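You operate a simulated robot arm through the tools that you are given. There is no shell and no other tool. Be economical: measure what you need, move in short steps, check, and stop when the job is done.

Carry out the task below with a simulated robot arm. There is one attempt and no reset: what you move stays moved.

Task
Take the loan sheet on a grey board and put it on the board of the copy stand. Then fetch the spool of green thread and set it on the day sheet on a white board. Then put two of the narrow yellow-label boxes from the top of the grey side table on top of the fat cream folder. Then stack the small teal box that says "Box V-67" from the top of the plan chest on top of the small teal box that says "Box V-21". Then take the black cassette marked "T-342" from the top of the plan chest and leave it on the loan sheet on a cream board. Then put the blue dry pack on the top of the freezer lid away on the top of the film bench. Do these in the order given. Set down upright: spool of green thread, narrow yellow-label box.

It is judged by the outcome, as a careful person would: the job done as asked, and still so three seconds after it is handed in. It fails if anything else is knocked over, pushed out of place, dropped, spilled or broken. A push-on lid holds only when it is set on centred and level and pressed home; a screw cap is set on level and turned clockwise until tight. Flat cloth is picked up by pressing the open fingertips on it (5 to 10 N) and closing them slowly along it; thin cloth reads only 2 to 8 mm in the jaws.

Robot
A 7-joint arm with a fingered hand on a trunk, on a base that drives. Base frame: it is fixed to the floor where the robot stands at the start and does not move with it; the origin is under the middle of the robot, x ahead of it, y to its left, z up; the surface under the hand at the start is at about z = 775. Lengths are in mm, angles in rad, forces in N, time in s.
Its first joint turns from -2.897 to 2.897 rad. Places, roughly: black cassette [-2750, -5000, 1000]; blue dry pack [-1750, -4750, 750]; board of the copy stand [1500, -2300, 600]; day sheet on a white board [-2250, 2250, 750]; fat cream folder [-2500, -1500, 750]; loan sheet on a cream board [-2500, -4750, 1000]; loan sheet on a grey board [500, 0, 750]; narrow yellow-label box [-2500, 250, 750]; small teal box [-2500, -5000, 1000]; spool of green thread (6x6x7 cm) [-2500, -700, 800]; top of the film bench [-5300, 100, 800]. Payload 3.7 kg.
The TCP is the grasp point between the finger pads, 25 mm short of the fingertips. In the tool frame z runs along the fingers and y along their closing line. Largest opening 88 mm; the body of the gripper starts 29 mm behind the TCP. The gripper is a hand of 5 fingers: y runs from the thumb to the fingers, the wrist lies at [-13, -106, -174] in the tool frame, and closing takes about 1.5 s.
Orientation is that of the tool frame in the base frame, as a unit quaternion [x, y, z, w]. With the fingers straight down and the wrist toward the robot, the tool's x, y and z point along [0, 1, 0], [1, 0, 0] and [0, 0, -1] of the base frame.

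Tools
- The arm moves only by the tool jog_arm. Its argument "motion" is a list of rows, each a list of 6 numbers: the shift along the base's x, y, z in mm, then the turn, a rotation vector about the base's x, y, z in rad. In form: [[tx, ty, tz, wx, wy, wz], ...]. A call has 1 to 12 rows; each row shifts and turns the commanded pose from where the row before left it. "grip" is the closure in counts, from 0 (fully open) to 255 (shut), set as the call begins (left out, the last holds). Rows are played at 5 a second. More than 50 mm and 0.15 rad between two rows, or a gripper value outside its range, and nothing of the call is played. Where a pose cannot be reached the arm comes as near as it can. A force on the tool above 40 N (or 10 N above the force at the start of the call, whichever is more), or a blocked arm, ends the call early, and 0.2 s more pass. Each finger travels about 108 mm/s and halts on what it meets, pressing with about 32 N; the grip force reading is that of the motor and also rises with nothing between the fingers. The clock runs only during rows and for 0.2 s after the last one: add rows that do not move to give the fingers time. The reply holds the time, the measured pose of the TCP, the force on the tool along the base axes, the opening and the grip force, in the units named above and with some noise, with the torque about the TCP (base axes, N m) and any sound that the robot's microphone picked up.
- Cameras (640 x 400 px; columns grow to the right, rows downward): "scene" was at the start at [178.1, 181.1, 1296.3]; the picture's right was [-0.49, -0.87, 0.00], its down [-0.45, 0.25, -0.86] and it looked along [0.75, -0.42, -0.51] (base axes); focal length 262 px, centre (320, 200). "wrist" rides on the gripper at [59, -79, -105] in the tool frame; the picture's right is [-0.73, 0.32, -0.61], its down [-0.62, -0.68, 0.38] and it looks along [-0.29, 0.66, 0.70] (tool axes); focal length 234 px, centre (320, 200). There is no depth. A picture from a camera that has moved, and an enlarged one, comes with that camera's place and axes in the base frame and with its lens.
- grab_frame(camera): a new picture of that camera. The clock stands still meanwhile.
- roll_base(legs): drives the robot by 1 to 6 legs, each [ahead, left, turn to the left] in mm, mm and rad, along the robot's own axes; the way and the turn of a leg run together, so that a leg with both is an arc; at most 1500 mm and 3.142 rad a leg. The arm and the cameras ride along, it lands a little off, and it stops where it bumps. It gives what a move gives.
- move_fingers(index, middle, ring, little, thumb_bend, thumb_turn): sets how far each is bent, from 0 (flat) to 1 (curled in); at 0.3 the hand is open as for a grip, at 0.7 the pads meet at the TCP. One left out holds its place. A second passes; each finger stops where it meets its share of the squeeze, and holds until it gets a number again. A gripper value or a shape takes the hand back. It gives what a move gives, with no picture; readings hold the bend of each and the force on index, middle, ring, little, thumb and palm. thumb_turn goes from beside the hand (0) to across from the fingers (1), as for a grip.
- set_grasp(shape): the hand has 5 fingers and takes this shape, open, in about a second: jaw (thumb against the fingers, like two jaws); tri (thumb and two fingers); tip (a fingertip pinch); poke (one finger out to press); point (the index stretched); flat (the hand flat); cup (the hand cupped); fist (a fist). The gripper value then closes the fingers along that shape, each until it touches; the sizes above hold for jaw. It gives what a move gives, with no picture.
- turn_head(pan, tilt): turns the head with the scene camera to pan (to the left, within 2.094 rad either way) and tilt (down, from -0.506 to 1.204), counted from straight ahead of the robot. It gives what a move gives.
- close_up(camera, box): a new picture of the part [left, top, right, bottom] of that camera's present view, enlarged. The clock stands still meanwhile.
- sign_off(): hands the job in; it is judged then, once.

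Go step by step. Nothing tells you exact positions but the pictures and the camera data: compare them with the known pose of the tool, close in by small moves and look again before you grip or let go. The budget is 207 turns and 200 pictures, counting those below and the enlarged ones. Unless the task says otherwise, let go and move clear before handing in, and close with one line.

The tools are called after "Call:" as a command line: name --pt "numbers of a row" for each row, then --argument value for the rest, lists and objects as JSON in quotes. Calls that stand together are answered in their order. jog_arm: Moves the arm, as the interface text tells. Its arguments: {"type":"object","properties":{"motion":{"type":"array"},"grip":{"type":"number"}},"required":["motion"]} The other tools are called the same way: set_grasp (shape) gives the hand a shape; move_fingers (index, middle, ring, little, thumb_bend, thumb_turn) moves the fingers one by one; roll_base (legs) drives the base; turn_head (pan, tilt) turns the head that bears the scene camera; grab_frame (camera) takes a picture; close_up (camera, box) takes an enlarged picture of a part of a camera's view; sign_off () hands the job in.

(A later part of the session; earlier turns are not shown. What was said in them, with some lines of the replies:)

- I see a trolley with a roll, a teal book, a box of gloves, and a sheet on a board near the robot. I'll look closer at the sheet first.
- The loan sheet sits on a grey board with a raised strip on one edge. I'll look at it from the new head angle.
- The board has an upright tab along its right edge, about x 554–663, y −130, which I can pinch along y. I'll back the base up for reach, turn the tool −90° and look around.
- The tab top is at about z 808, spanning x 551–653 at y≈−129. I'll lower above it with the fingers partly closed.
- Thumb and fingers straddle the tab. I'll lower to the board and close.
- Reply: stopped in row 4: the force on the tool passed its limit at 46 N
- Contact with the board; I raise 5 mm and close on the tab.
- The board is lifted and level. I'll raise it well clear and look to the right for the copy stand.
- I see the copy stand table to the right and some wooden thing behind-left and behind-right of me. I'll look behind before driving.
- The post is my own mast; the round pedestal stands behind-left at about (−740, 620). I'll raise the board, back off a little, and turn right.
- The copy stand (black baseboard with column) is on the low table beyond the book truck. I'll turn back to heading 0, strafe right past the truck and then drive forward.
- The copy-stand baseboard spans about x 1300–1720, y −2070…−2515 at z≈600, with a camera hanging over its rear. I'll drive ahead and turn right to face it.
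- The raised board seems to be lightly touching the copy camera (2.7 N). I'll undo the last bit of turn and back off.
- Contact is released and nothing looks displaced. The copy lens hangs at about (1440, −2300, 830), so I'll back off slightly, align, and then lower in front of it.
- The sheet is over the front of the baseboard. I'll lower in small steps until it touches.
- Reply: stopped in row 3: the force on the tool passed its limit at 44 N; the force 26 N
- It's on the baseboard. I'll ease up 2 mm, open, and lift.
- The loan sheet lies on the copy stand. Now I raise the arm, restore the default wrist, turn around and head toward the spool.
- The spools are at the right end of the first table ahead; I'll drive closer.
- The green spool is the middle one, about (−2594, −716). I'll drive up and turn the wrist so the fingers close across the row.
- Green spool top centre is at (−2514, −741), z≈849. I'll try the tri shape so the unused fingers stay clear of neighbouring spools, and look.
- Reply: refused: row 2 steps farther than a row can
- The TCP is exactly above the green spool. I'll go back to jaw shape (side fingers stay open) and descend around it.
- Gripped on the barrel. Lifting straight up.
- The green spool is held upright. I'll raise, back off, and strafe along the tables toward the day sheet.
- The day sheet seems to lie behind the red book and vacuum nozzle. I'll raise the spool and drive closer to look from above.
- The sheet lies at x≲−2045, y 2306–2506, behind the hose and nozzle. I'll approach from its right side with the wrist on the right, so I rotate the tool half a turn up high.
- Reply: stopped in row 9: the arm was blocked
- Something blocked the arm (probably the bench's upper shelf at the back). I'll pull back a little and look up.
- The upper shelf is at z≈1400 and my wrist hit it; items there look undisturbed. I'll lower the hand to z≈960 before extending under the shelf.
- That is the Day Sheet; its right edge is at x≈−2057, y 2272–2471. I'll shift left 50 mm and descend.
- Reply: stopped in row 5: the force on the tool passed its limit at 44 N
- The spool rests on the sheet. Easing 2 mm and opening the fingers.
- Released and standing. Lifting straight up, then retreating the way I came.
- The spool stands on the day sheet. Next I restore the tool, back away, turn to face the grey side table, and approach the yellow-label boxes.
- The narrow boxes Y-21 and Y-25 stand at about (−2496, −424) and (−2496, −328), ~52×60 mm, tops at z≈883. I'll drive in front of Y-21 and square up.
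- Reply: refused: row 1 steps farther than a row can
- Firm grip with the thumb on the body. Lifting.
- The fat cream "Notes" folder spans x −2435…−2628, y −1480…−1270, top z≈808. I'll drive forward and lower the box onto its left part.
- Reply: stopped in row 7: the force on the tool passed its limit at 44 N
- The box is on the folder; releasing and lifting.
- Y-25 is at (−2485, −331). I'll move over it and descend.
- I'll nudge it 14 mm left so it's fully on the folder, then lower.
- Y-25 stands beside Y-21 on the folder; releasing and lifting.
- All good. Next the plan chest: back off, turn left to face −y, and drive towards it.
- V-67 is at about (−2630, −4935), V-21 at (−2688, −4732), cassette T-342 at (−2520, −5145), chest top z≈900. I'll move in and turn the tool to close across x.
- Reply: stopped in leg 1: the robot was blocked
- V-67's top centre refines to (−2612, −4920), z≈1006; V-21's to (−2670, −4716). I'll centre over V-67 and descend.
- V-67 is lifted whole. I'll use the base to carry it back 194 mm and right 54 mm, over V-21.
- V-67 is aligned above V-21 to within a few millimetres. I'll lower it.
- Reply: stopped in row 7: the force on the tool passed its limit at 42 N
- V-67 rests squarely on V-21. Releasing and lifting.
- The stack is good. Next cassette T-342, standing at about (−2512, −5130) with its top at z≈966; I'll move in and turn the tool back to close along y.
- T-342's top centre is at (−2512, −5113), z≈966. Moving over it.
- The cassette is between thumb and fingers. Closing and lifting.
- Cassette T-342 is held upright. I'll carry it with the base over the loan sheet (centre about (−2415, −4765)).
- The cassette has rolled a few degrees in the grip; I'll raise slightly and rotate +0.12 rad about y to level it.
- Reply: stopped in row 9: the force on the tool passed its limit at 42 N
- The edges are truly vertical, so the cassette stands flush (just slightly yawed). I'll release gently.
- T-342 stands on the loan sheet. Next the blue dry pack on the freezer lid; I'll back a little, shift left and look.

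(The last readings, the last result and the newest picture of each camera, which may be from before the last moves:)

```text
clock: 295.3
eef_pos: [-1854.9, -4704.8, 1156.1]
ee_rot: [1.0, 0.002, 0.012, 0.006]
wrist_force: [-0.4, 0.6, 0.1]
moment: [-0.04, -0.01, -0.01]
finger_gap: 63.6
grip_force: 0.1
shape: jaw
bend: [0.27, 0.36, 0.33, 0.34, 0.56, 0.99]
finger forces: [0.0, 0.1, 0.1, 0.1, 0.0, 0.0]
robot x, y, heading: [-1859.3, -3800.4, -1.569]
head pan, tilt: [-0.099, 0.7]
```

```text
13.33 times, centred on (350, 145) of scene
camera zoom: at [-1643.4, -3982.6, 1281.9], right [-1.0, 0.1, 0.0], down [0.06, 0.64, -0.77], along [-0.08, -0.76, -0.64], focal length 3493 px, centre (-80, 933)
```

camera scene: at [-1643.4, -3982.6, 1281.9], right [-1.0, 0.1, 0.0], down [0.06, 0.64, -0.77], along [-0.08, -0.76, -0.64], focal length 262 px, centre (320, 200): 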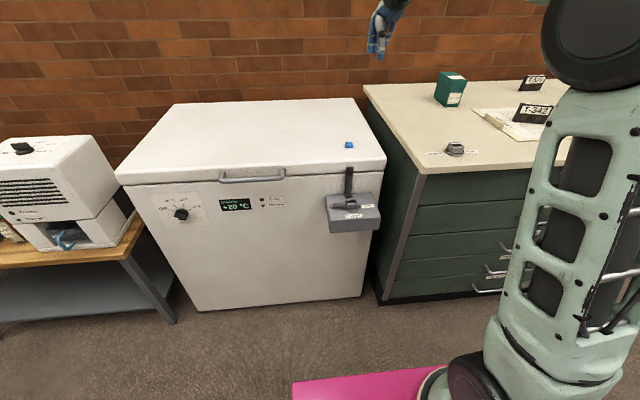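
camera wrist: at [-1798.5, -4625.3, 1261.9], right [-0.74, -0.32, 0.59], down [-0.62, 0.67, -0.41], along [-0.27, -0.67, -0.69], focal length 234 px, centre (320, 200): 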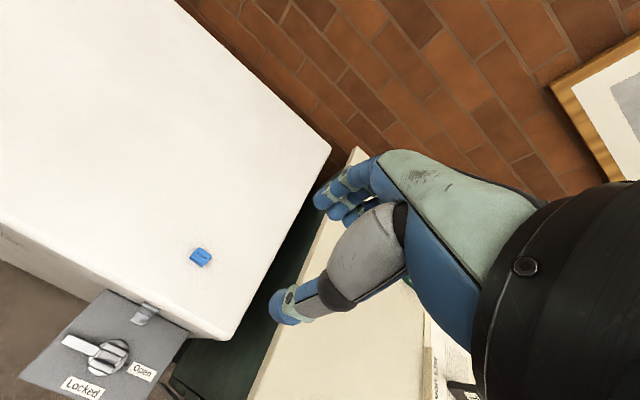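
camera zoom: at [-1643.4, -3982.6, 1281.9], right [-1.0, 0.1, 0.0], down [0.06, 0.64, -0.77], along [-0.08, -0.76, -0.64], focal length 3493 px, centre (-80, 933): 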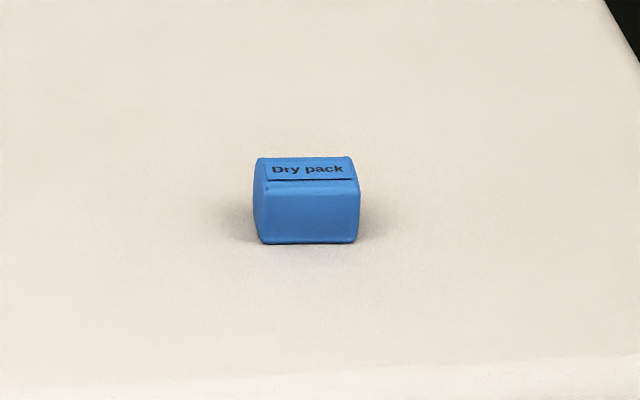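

The dry pack (~28×25×20 mm) is at (−1816, −4750), top z≈873. I'll shift the base in, and lower over it.

Call:
roll_base --legs '[[45, 39, 0]]'

Call:
jog_arm --pt "0 0 -45 0 0 0" --pt "0 0 -45 0 0 0" --pt "0 0 -45 0 0 0" --pt "0 0 -45 0 0 0" --pt "0 0 -40 0 0 0" --pt "0 0 0 0 0 0"

Call:
grab_frame --camera "wrist"

Call:
close_up --camera "scene" --box '[300, 80, 420, 170]'

```text
clock: 296.3
eef_pos: [-1815.5, -4750.2, 1157.2]
ee_rot: [1.0, 0.002, 0.013, 0.006]
wrist_force: [0.1, 0.1, -0.2]
moment: [0.01, -0.01, -0.01]
finger_gap: 63.4
grip_force: 0.0
shape: jaw
bend: [0.27, 0.36, 0.33, 0.34, 0.56, 0.99]
finger forces: [0.0, 0.1, 0.0, 0.0, 0.0, 0.0]
robot x, y, heading: [-1820.2, -3840.3, -1.568]
head pan, tilt: [-0.099, 0.7]
```

```text
clock: 297.7
eef_pos: [-1814.2, -4748.0, 935.4]
ee_rot: [1.0, 0.001, 0.012, 0.006]
wrist_force: [0.1, -0.3, 0.6]
moment: [-0.01, 0.0, -0.01]
finger_gap: 63.7
grip_force: 0.0
shape: jaw
bend: [0.27, 0.36, 0.33, 0.34, 0.56, 0.99]
finger forces: [0.0, 0.0, 0.0, 0.0, 0.1, 0.0]
robot x, y, heading: [-1820.8, -3846.9, -1.567]
head pan, tilt: [-0.099, 0.7]
```

```text
39 pictures are left
camera wrist: at [-1757.8, -4667.9, 1041.6], right [-0.74, -0.32, 0.59], down [-0.62, 0.67, -0.41], along [-0.27, -0.67, -0.69], focal length 234 px, centre (320, 200)
```

wrist: 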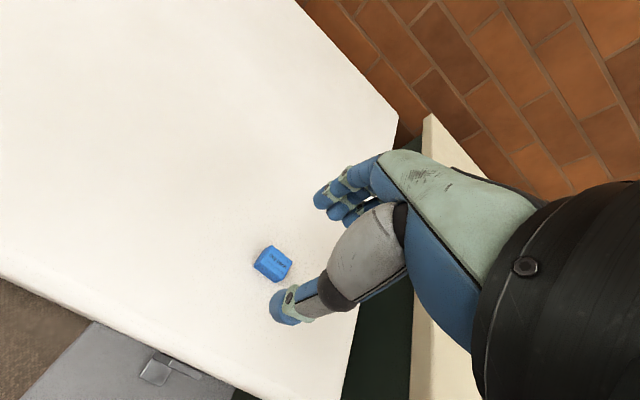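

```text
4.44 times, centred on (360, 125) of scene
camera zoom: at [-1604.2, -4027.5, 1281.9], right [-1.0, 0.1, 0.0], down [0.06, 0.64, -0.76], along [-0.08, -0.76, -0.64], focal length 1164 px, centre (142, 533)
```

zoom: 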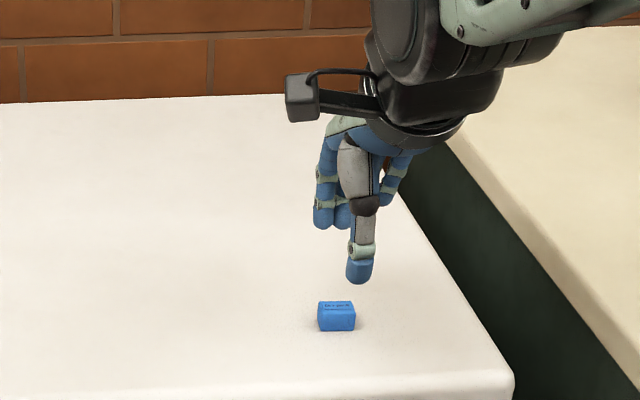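

Call:
jog_arm --pt "2 -2 -25 0 0 0" --pt "0 0 -15 0 0 0" --pt "0 0 -8 0 0 0" --pt "0 0 -3 0 0 0" --pt "0 0 0 0 0 0"

Call:
jog_arm --pt "0 0 0 0 0 0" --pt "0 0 0 0 0 0" --pt "0 0 0 0 0 0" --pt "0 0 0 0 0 0" --pt "0 0 0 0 0 0" --pt "0 0 0 0 0 0" --pt "0 0 0 0 0 0" --grip 255

Call:
close_up --camera "scene" --box '[300, 80, 420, 170]'

Call:
grab_frame --camera "wrist"

```text
clock: 298.9
eef_pos: [-1812.5, -4753.2, 884.0]
ee_rot: [1.0, 0.001, 0.013, 0.005]
wrist_force: [-0.5, -0.4, 0.2]
moment: [0.01, -0.02, -0.04]
finger_gap: 63.5
grip_force: 0.0
shape: jaw
bend: [0.27, 0.36, 0.33, 0.34, 0.56, 0.99]
finger forces: [0.0, 0.0, 0.0, 0.1, 0.1, 0.1]
robot x, y, heading: [-1819.8, -3845.3, -1.567]
head pan, tilt: [-0.099, 0.7]
```

```text
clock: 300.5
eef_pos: [-1812.7, -4752.9, 886.0]
ee_rot: [1.0, 0.002, 0.014, 0.007]
wrist_force: [0.2, 0.5, -0.4]
moment: [0.02, 0.03, -0.01]
finger_gap: 14.9
grip_force: 32.6
shape: jaw
bend: [0.73, 0.61, 0.69, 0.69, 0.75, 1.0]
finger forces: [17.6, 10.4, 0.1, 0.0, 27.7, 0.1]
robot x, y, heading: [-1823.1, -3843.3, -1.57]
head pan, tilt: [-0.099, 0.7]
```

```text
4.44 times, centred on (360, 125) of scene
camera zoom: at [-1604.2, -4027.6, 1281.9], right [-1.0, 0.1, 0.0], down [0.06, 0.64, -0.76], along [-0.08, -0.76, -0.64], focal length 1164 px, centre (142, 533)
```

zoom: 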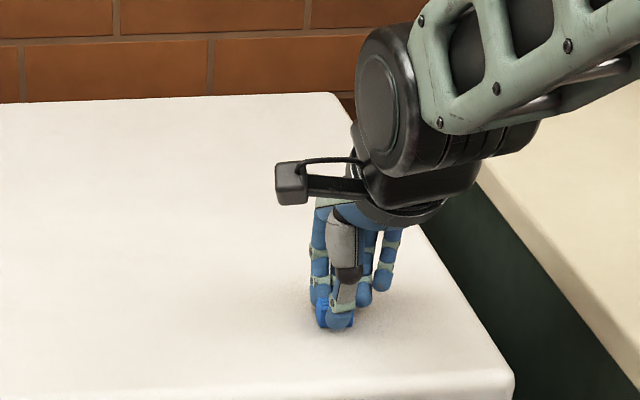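

```text
36 pictures are left
camera wrist: at [-1756.9, -4672.2, 990.7], right [-0.74, -0.32, 0.59], down [-0.62, 0.67, -0.41], along [-0.27, -0.67, -0.69], focal length 234 px, centre (320, 200)
```

wrist: 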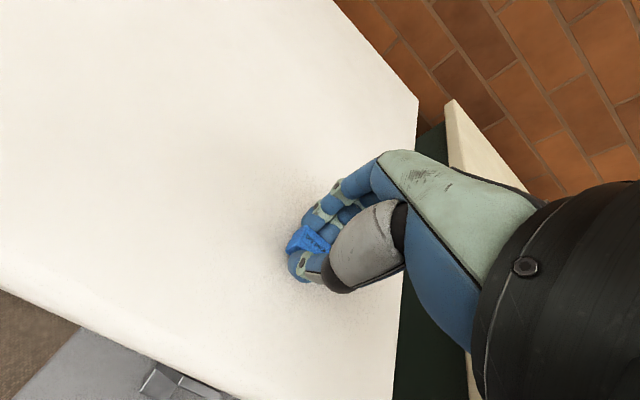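

Call:
jog_arm --pt "0 0 5 0 0 0" --pt "0 0 15 0 0 0" --pt "0 0 40 0 0 0" --pt "0 0 40 0 0 0" --pt "0 0 45 0 0 0" --pt "0 0 45 0 0 0" --pt "0 0 45 0 0 0" --pt "0 0 0 0 0 0"

Call:
close_up --camera "wrist" --box '[200, 150, 440, 300]'

Call:
grab_frame --camera "scene"

```text
clock: 302.3
eef_pos: [-1813.8, -4753.9, 1123.6]
ee_rot: [1.0, 0.002, 0.013, 0.006]
wrist_force: [-0.2, 0.8, -0.4]
moment: [-0.03, 0.01, -0.03]
finger_gap: 15.2
grip_force: 32.0
shape: jaw
bend: [0.73, 0.61, 0.69, 0.69, 0.76, 1.0]
finger forces: [17.6, 10.4, 0.0, 0.0, 28.0, 0.1]
robot x, y, heading: [-1817.8, -3840.6, -1.569]
head pan, tilt: [-0.099, 0.7]
```

```text
2.67 times, centred on (320, 225) of wrist
camera zoom: at [-1757.0, -4672.7, 1227.9], right [-0.74, -0.32, 0.59], down [-0.62, 0.67, -0.41], along [-0.27, -0.67, -0.69], focal length 624 px, centre (320, 133)
```

zoom: 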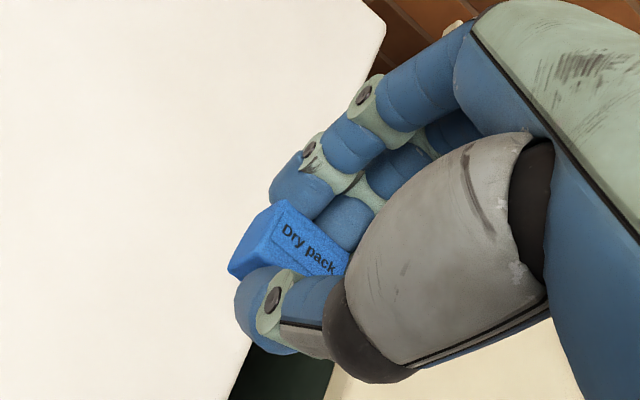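

```text
34 pictures are left
camera scene: at [-1604.2, -4027.6, 1281.9], right [-1.0, 0.1, 0.0], down [0.06, 0.64, -0.76], along [-0.08, -0.76, -0.64], focal length 262 px, centre (320, 200)
```

scene: 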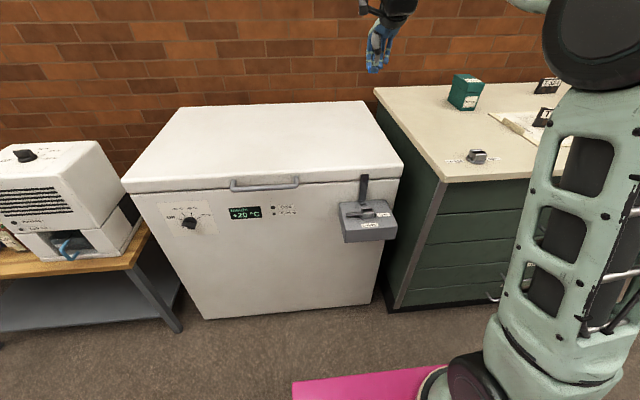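

The dry pack is held. Now I retract the arm, back away, turn toward −x and look for the route to the film bench.

Call:
jog_arm --pt "0 40 0 0 0 0" --pt "0 40 0 0 0 0" --pt "0 40 0 0 0 0" --pt "0 40 0 0 0 0" --pt "0 40 10 0 0 0" --pt "0 0 0 0 0 0"

Call:
roll_base --legs '[[-350, 0, 0], [0, 0, -1.571], [1000, -200, 0]]'

Call:
turn_head --pan -0.5 --tilt 0.35

Call:
grab_frame --camera "scene"

```text
clock: 303.7
eef_pos: [-1815.0, -4551.9, 1131.5]
ee_rot: [1.0, 0.002, 0.012, 0.006]
wrist_force: [0.1, -0.7, -0.3]
moment: [0.01, 0.0, -0.03]
finger_gap: 14.9
grip_force: 32.1
shape: jaw
bend: [0.73, 0.61, 0.69, 0.69, 0.76, 1.0]
finger forces: [17.7, 10.3, 0.1, 0.0, 28.0, 0.0]
robot x, y, heading: [-1819.0, -3839.4, -1.57]
head pan, tilt: [-0.099, 0.7]
```

```text
clock: 314.6
eef_pos: [-3537.5, -3325.8, 1130.7]
ee_rot: [0.713, -0.701, 0.006, 0.014]
wrist_force: [-0.2, -0.5, -0.2]
moment: [-0.01, 0.0, -0.03]
finger_gap: 14.7
grip_force: 31.9
shape: jaw
bend: [0.73, 0.61, 0.69, 0.69, 0.76, 1.0]
finger forces: [17.4, 10.1, 0.0, 0.0, 27.5, 0.1]
robot x, y, heading: [-2825.9, -3309.8, -3.124]
head pan, tilt: [-0.099, 0.7]
```

```text
clock: 315.5
eef_pos: [-3537.9, -3326.5, 1130.4]
ee_rot: [0.713, -0.701, 0.005, 0.014]
wrist_force: [0.0, 0.0, 0.7]
moment: [-0.03, -0.02, -0.01]
finger_gap: 14.5
grip_force: 32.4
shape: jaw
bend: [0.73, 0.61, 0.69, 0.69, 0.76, 1.0]
finger forces: [17.5, 10.0, 0.0, 0.1, 27.5, 0.1]
robot x, y, heading: [-2824.4, -3311.1, -3.124]
head pan, tilt: [-0.499, 0.351]
```

```text
33 pictures are left
camera scene: at [-3007.4, -3494.2, 1313.2], right [0.46, 0.89, 0.0], down [0.3, -0.16, -0.94], along [-0.83, 0.44, -0.34], focal length 262 px, centre (320, 200)
```

scene: 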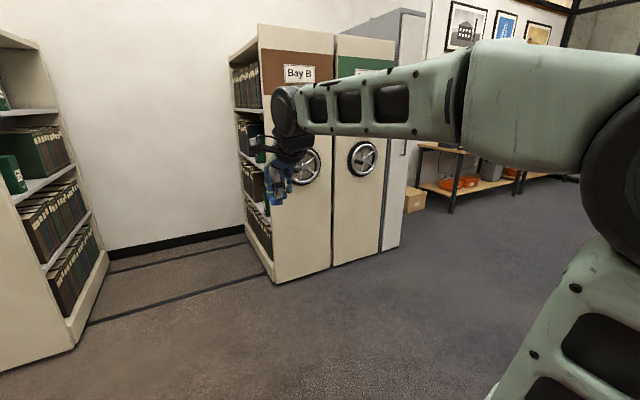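

Call:
turn_head --pan -1.2 --tilt 0.4

Call:
grab_frame --camera "scene"

```text
clock: 316.6
eef_pos: [-3538.0, -3326.8, 1131.3]
ee_rot: [0.713, -0.701, 0.004, 0.013]
wrist_force: [-0.1, 0.5, -0.3]
moment: [0.04, 0.02, 0.04]
finger_gap: 14.7
grip_force: 32.5
shape: jaw
bend: [0.73, 0.61, 0.69, 0.69, 0.76, 1.0]
finger forces: [17.4, 10.1, 0.0, 0.0, 27.6, 0.1]
robot x, y, heading: [-2827.1, -3310.8, -3.128]
head pan, tilt: [-1.201, 0.4]
```

```text
32 pictures are left
camera scene: at [-2959.9, -3451.6, 1308.7], right [0.93, 0.38, 0.0], down [0.15, -0.36, -0.92], along [-0.35, 0.85, -0.39], focal length 262 px, centre (320, 200)
```

scene: 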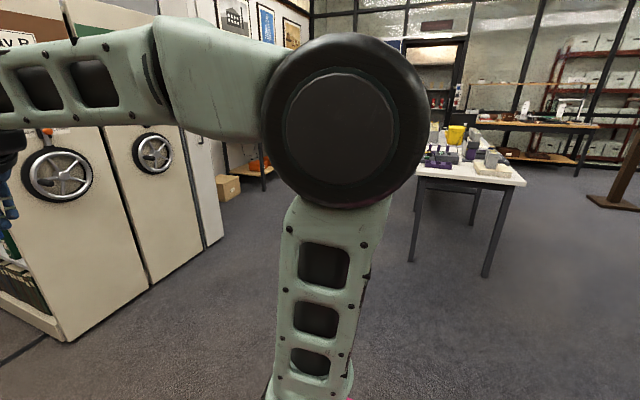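

Call:
roll_base --legs '[[880, 0, -0.015], [0, -1480, 0], [0, -900, 0]]'

Call:
turn_head --pan -0.4 --tilt 0.4

Call:
grab_frame --camera "scene"

```text
clock: 332.3
eef_pos: [-4381.2, -958.6, 1130.3]
ee_rot: [-0.697, 0.717, -0.005, -0.014]
wrist_force: [0.1, -0.9, -0.2]
moment: [-0.02, 0.02, 0.0]
finger_gap: 14.7
grip_force: 32.1
shape: jaw
bend: [0.73, 0.61, 0.69, 0.69, 0.76, 1.0]
finger forces: [17.5, 10.0, 0.1, 0.1, 27.5, 0.1]
robot x, y, heading: [-3669.9, -976.1, 3.109]
head pan, tilt: [-1.201, 0.4]
```

```text
clock: 333.5
eef_pos: [-4381.9, -959.2, 1130.3]
ee_rot: [-0.696, 0.718, -0.005, -0.013]
wrist_force: [-0.1, -0.5, 0.8]
moment: [-0.01, 0.01, -0.02]
finger_gap: 14.9
grip_force: 31.8
shape: jaw
bend: [0.73, 0.61, 0.69, 0.69, 0.76, 1.0]
finger forces: [17.6, 10.0, 0.0, 0.0, 27.4, 0.1]
robot x, y, heading: [-3672.9, -977.0, 3.114]
head pan, tilt: [-0.4, 0.4]
```

```text
31 pictures are left
camera scene: at [-3864.5, -1160.4, 1308.7], right [0.42, 0.91, 0.0], down [0.35, -0.16, -0.92], along [-0.84, 0.39, -0.39], focal length 262 px, centre (320, 200)
```

scene: 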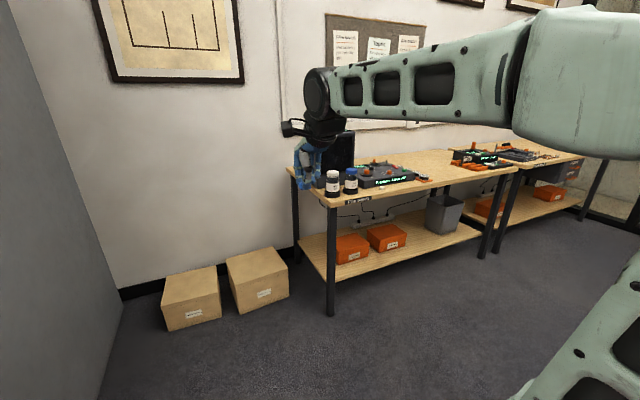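

Call:
close_up --camera "scene" --box '[290, 120, 450, 220]'

Call:
close_up --camera "scene" --box '[400, 120, 600, 240]'

```text
4.00 times, centred on (370, 170) of scene
camera zoom: at [-3864.5, -1160.4, 1308.7], right [0.42, 0.91, 0.0], down [0.35, -0.16, -0.92], along [-0.84, 0.39, -0.39], focal length 1048 px, centre (120, 320)
```

zoom: 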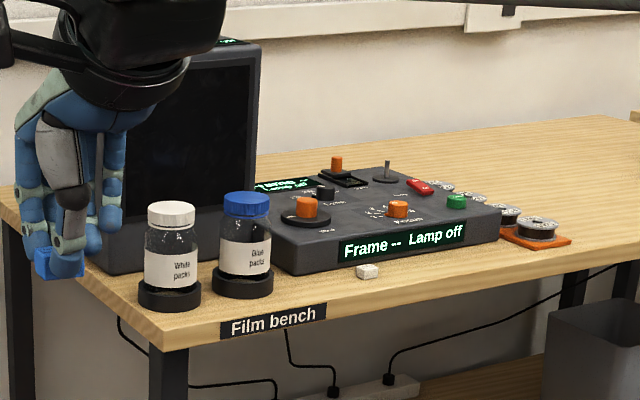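

```text
3.20 times, centred on (500, 180) of scene
camera zoom: at [-3864.5, -1160.4, 1308.7], right [0.42, 0.91, 0.0], down [0.35, -0.16, -0.92], along [-0.84, 0.39, -0.39], focal length 838 px, centre (-256, 264)
```

zoom: 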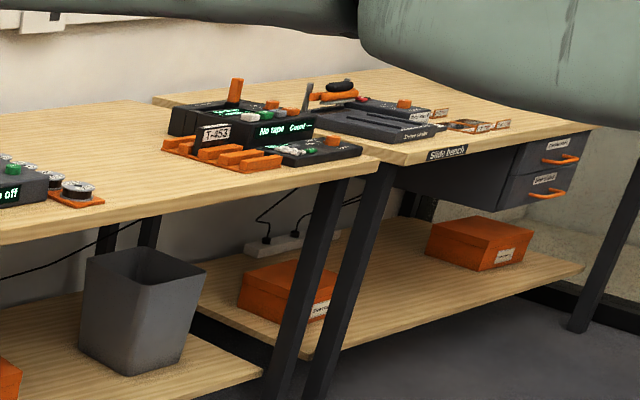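

The Film bench is the first bench (near edge x≈−4960, top z≈757); a free spot is at about (−5130, 370). I'll strafe right and drive up.

Call:
roll_base --legs '[[0, -1330, 0.03], [620, 0, 0]]'

Call:
turn_head --pan 0 --tilt 0.7

Call:
grab_frame --camera "scene"

Call:
grab_frame --camera "wrist"

```text
clock: 343.1
eef_pos: [-4955.7, 370.3, 1130.2]
ee_rot: [-0.698, 0.716, -0.005, -0.013]
wrist_force: [0.4, -0.2, -0.1]
moment: [0.03, 0.01, 0.01]
finger_gap: 14.5
grip_force: 31.9
shape: jaw
bend: [0.73, 0.61, 0.69, 0.69, 0.76, 1.0]
finger forces: [17.7, 10.1, 0.1, 0.1, 27.5, 0.0]
robot x, y, heading: [-4245.7, 355.1, 3.114]
head pan, tilt: [-0.4, 0.4]
```

```text
clock: 344.0
eef_pos: [-4956.8, 370.1, 1129.7]
ee_rot: [-0.698, 0.716, -0.005, -0.014]
wrist_force: [-1.0, 0.2, 0.1]
moment: [0.01, -0.01, -0.01]
finger_gap: 14.7
grip_force: 32.0
shape: jaw
bend: [0.73, 0.61, 0.69, 0.69, 0.76, 1.0]
finger forces: [17.6, 10.0, 0.0, 0.0, 27.6, 0.0]
robot x, y, heading: [-4247.8, 355.5, 3.113]
head pan, tilt: [0.0, 0.7]
```

```text
28 pictures are left
camera scene: at [-4438.7, 134.2, 1281.9], right [0.03, 1.0, 0.0], down [0.64, -0.02, -0.77], along [-0.76, 0.02, -0.64], focal length 262 px, centre (320, 200)
```

scene: 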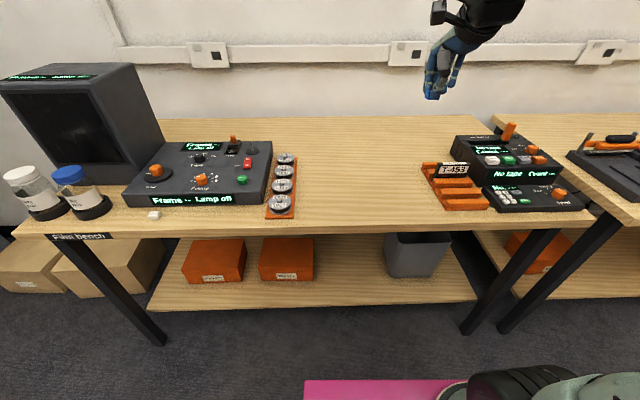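

```text
27 pictures are left
camera wrist: at [-4877.5, 312.1, 1235.4], right [-0.3, 0.75, 0.59], down [0.69, 0.6, -0.41], along [-0.66, 0.29, -0.69], focal length 234 px, centre (320, 200)
```

wrist: 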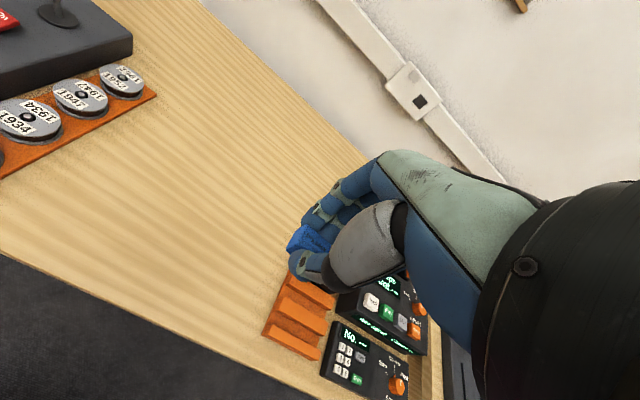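

Free space lies between the reels (y≈76) and the T-453 tray (y≈514). I'll move in over (−5140, 300) and lower.

Call:
roll_base --legs '[[185, 75, 0.02]]'

Call:
jog_arm --pt "0 0 -45 0 0 0" --pt "0 0 -45 0 0 0" --pt "0 0 -45 0 0 0" --pt "0 0 -45 0 0 0" --pt "0 0 -45 0 0 0" --pt "0 0 -45 0 0 0" --pt "0 0 -30 0 0 0" --pt "0 0 0 0 0 0"

Call:
grab_frame --camera "scene"

Call:
grab_frame --camera "wrist"

```text
clock: 345.6
eef_pos: [-5146.4, 284.7, 1130.0]
ee_rot: [-0.704, 0.71, -0.005, -0.014]
wrist_force: [-0.3, 0.7, 0.3]
moment: [-0.02, -0.05, -0.05]
finger_gap: 14.5
grip_force: 32.5
shape: jaw
bend: [0.73, 0.61, 0.69, 0.69, 0.76, 1.0]
finger forces: [17.6, 9.9, 0.1, 0.1, 27.6, 0.0]
robot x, y, heading: [-4434.4, 281.4, 3.133]
head pan, tilt: [0.0, 0.7]
```

```text
clock: 347.4
eef_pos: [-5147.7, 282.8, 830.6]
ee_rot: [-0.705, 0.709, -0.004, -0.015]
wrist_force: [0.6, -0.1, 6.5]
moment: [0.02, 0.03, -0.04]
finger_gap: 14.7
grip_force: 31.9
shape: jaw
bend: [0.73, 0.61, 0.69, 0.69, 0.76, 1.0]
finger forces: [17.9, 10.5, 0.0, 0.1, 29.2, 0.0]
robot x, y, heading: [-4436.5, 282.1, 3.129]
head pan, tilt: [0.0, 0.7]
```

```text
26 pictures are left
camera scene: at [-4624.3, 58.6, 1281.9], right [0.01, 1.0, 0.0], down [0.64, -0.01, -0.77], along [-0.77, 0.01, -0.64], focal length 262 px, centre (320, 200)
```

scene: 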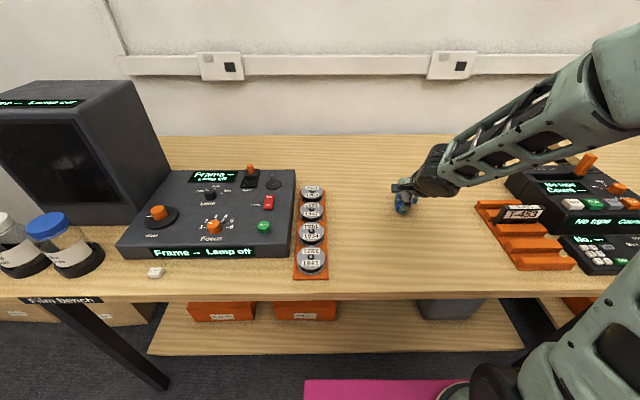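

```text
25 pictures are left
camera wrist: at [-5067.2, 226.2, 934.6], right [-0.31, 0.74, 0.59], down [0.68, 0.61, -0.41], along [-0.66, 0.28, -0.69], focal length 234 px, centre (320, 200)
```

wrist: 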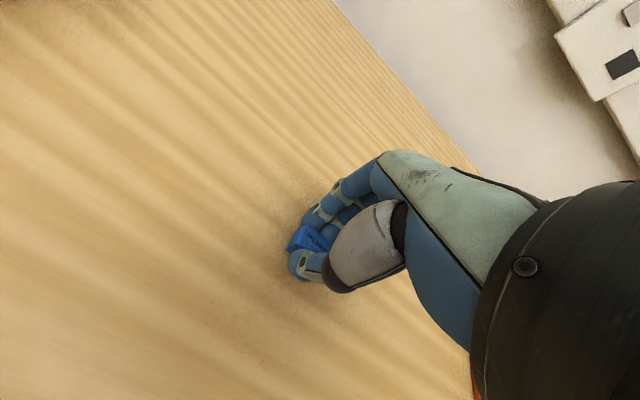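

It is already touching the bench (6.5 N). Opening to release.

Call:
jog_arm --pt "0 0 0 0 0 0" --pt "0 0 0 0 0 0" --pt "0 0 0 0 0 0" --pt "0 0 0 0 0 0" --grip 60

Call:
close_up --camera "wrist" --box '[200, 150, 440, 300]'

Call:
jog_arm --pt "0 0 8 0 0 0" --pt "0 0 20 0 0 0" --pt "0 0 40 0 0 0" --pt "0 0 45 0 0 0" --pt "0 0 45 0 0 0" --pt "0 0 45 0 0 0" --pt "0 0 45 0 0 0" --pt "0 0 0 0 0 0"

Call:
grab_frame --camera "scene"

Call:
grab_frame --camera "wrist"

```text
clock: 348.4
eef_pos: [-5147.3, 283.7, 828.5]
ee_rot: [-0.704, 0.71, -0.005, -0.014]
wrist_force: [-1.0, 1.6, -0.7]
moment: [0.0, 0.0, -0.02]
finger_gap: 67.2
grip_force: 0.1
shape: jaw
bend: [0.27, 0.35, 0.32, 0.34, 0.53, 0.99]
finger forces: [0.1, 0.0, 0.1, 0.0, 0.1, 0.1]
robot x, y, heading: [-4439.5, 282.2, 3.133]
head pan, tilt: [0.0, 0.7]
```

```text
2.67 times, centred on (320, 225) of wrist
camera zoom: at [-5067.4, 226.2, 934.5], right [-0.31, 0.74, 0.59], down [0.68, 0.61, -0.41], along [-0.66, 0.28, -0.69], focal length 624 px, centre (320, 133)
```

zoom: 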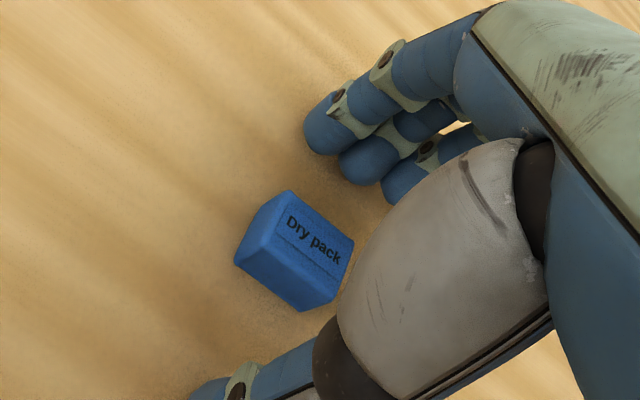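

```text
clock: 350.2
eef_pos: [-5148.1, 286.2, 1081.4]
ee_rot: [-0.704, 0.71, -0.006, -0.014]
wrist_force: [0.2, -0.5, 0.2]
moment: [-0.03, 0.02, -0.02]
finger_gap: 67.0
grip_force: 0.1
shape: jaw
bend: [0.27, 0.35, 0.32, 0.34, 0.53, 0.99]
finger forces: [0.0, 0.0, 0.0, 0.1, 0.0, 0.0]
robot x, y, heading: [-4438.7, 279.5, 3.137]
head pan, tilt: [0.0, 0.7]
```

```text
23 pictures are left
camera scene: at [-4624.5, 58.6, 1281.9], right [0.01, 1.0, 0.0], down [0.64, -0.01, -0.76], along [-0.76, 0.01, -0.64], focal length 262 px, centre (320, 200)
```

scene: 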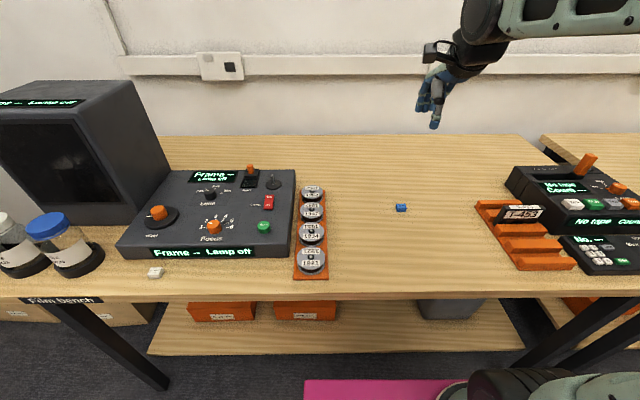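

```text
22 pictures are left
camera wrist: at [-5067.6, 229.7, 1186.1], right [-0.31, 0.74, 0.59], down [0.68, 0.61, -0.41], along [-0.66, 0.28, -0.69], focal length 234 px, centre (320, 200)
```

wrist: 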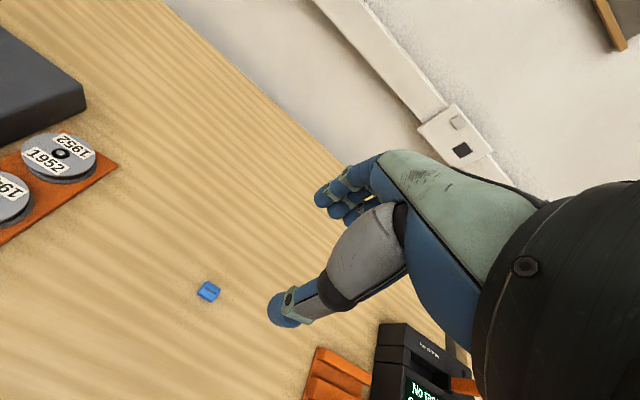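

The blue dry pack sits upright on the film bench, the hand is clear, and all six steps are done in order. I'm handing in.

Call:
sign_off

```text
The job is handed in.
```

All six jobs are done in the order given and handed in, and each item looked in place when I left it. Along the way I made three light contacts: the held loan-sheet board touched the copy camera, my wrist hit the bench's upper shelf, and the base bumped the front of the plan chest. I saw nothing displaced, but I did not go back to recheck.
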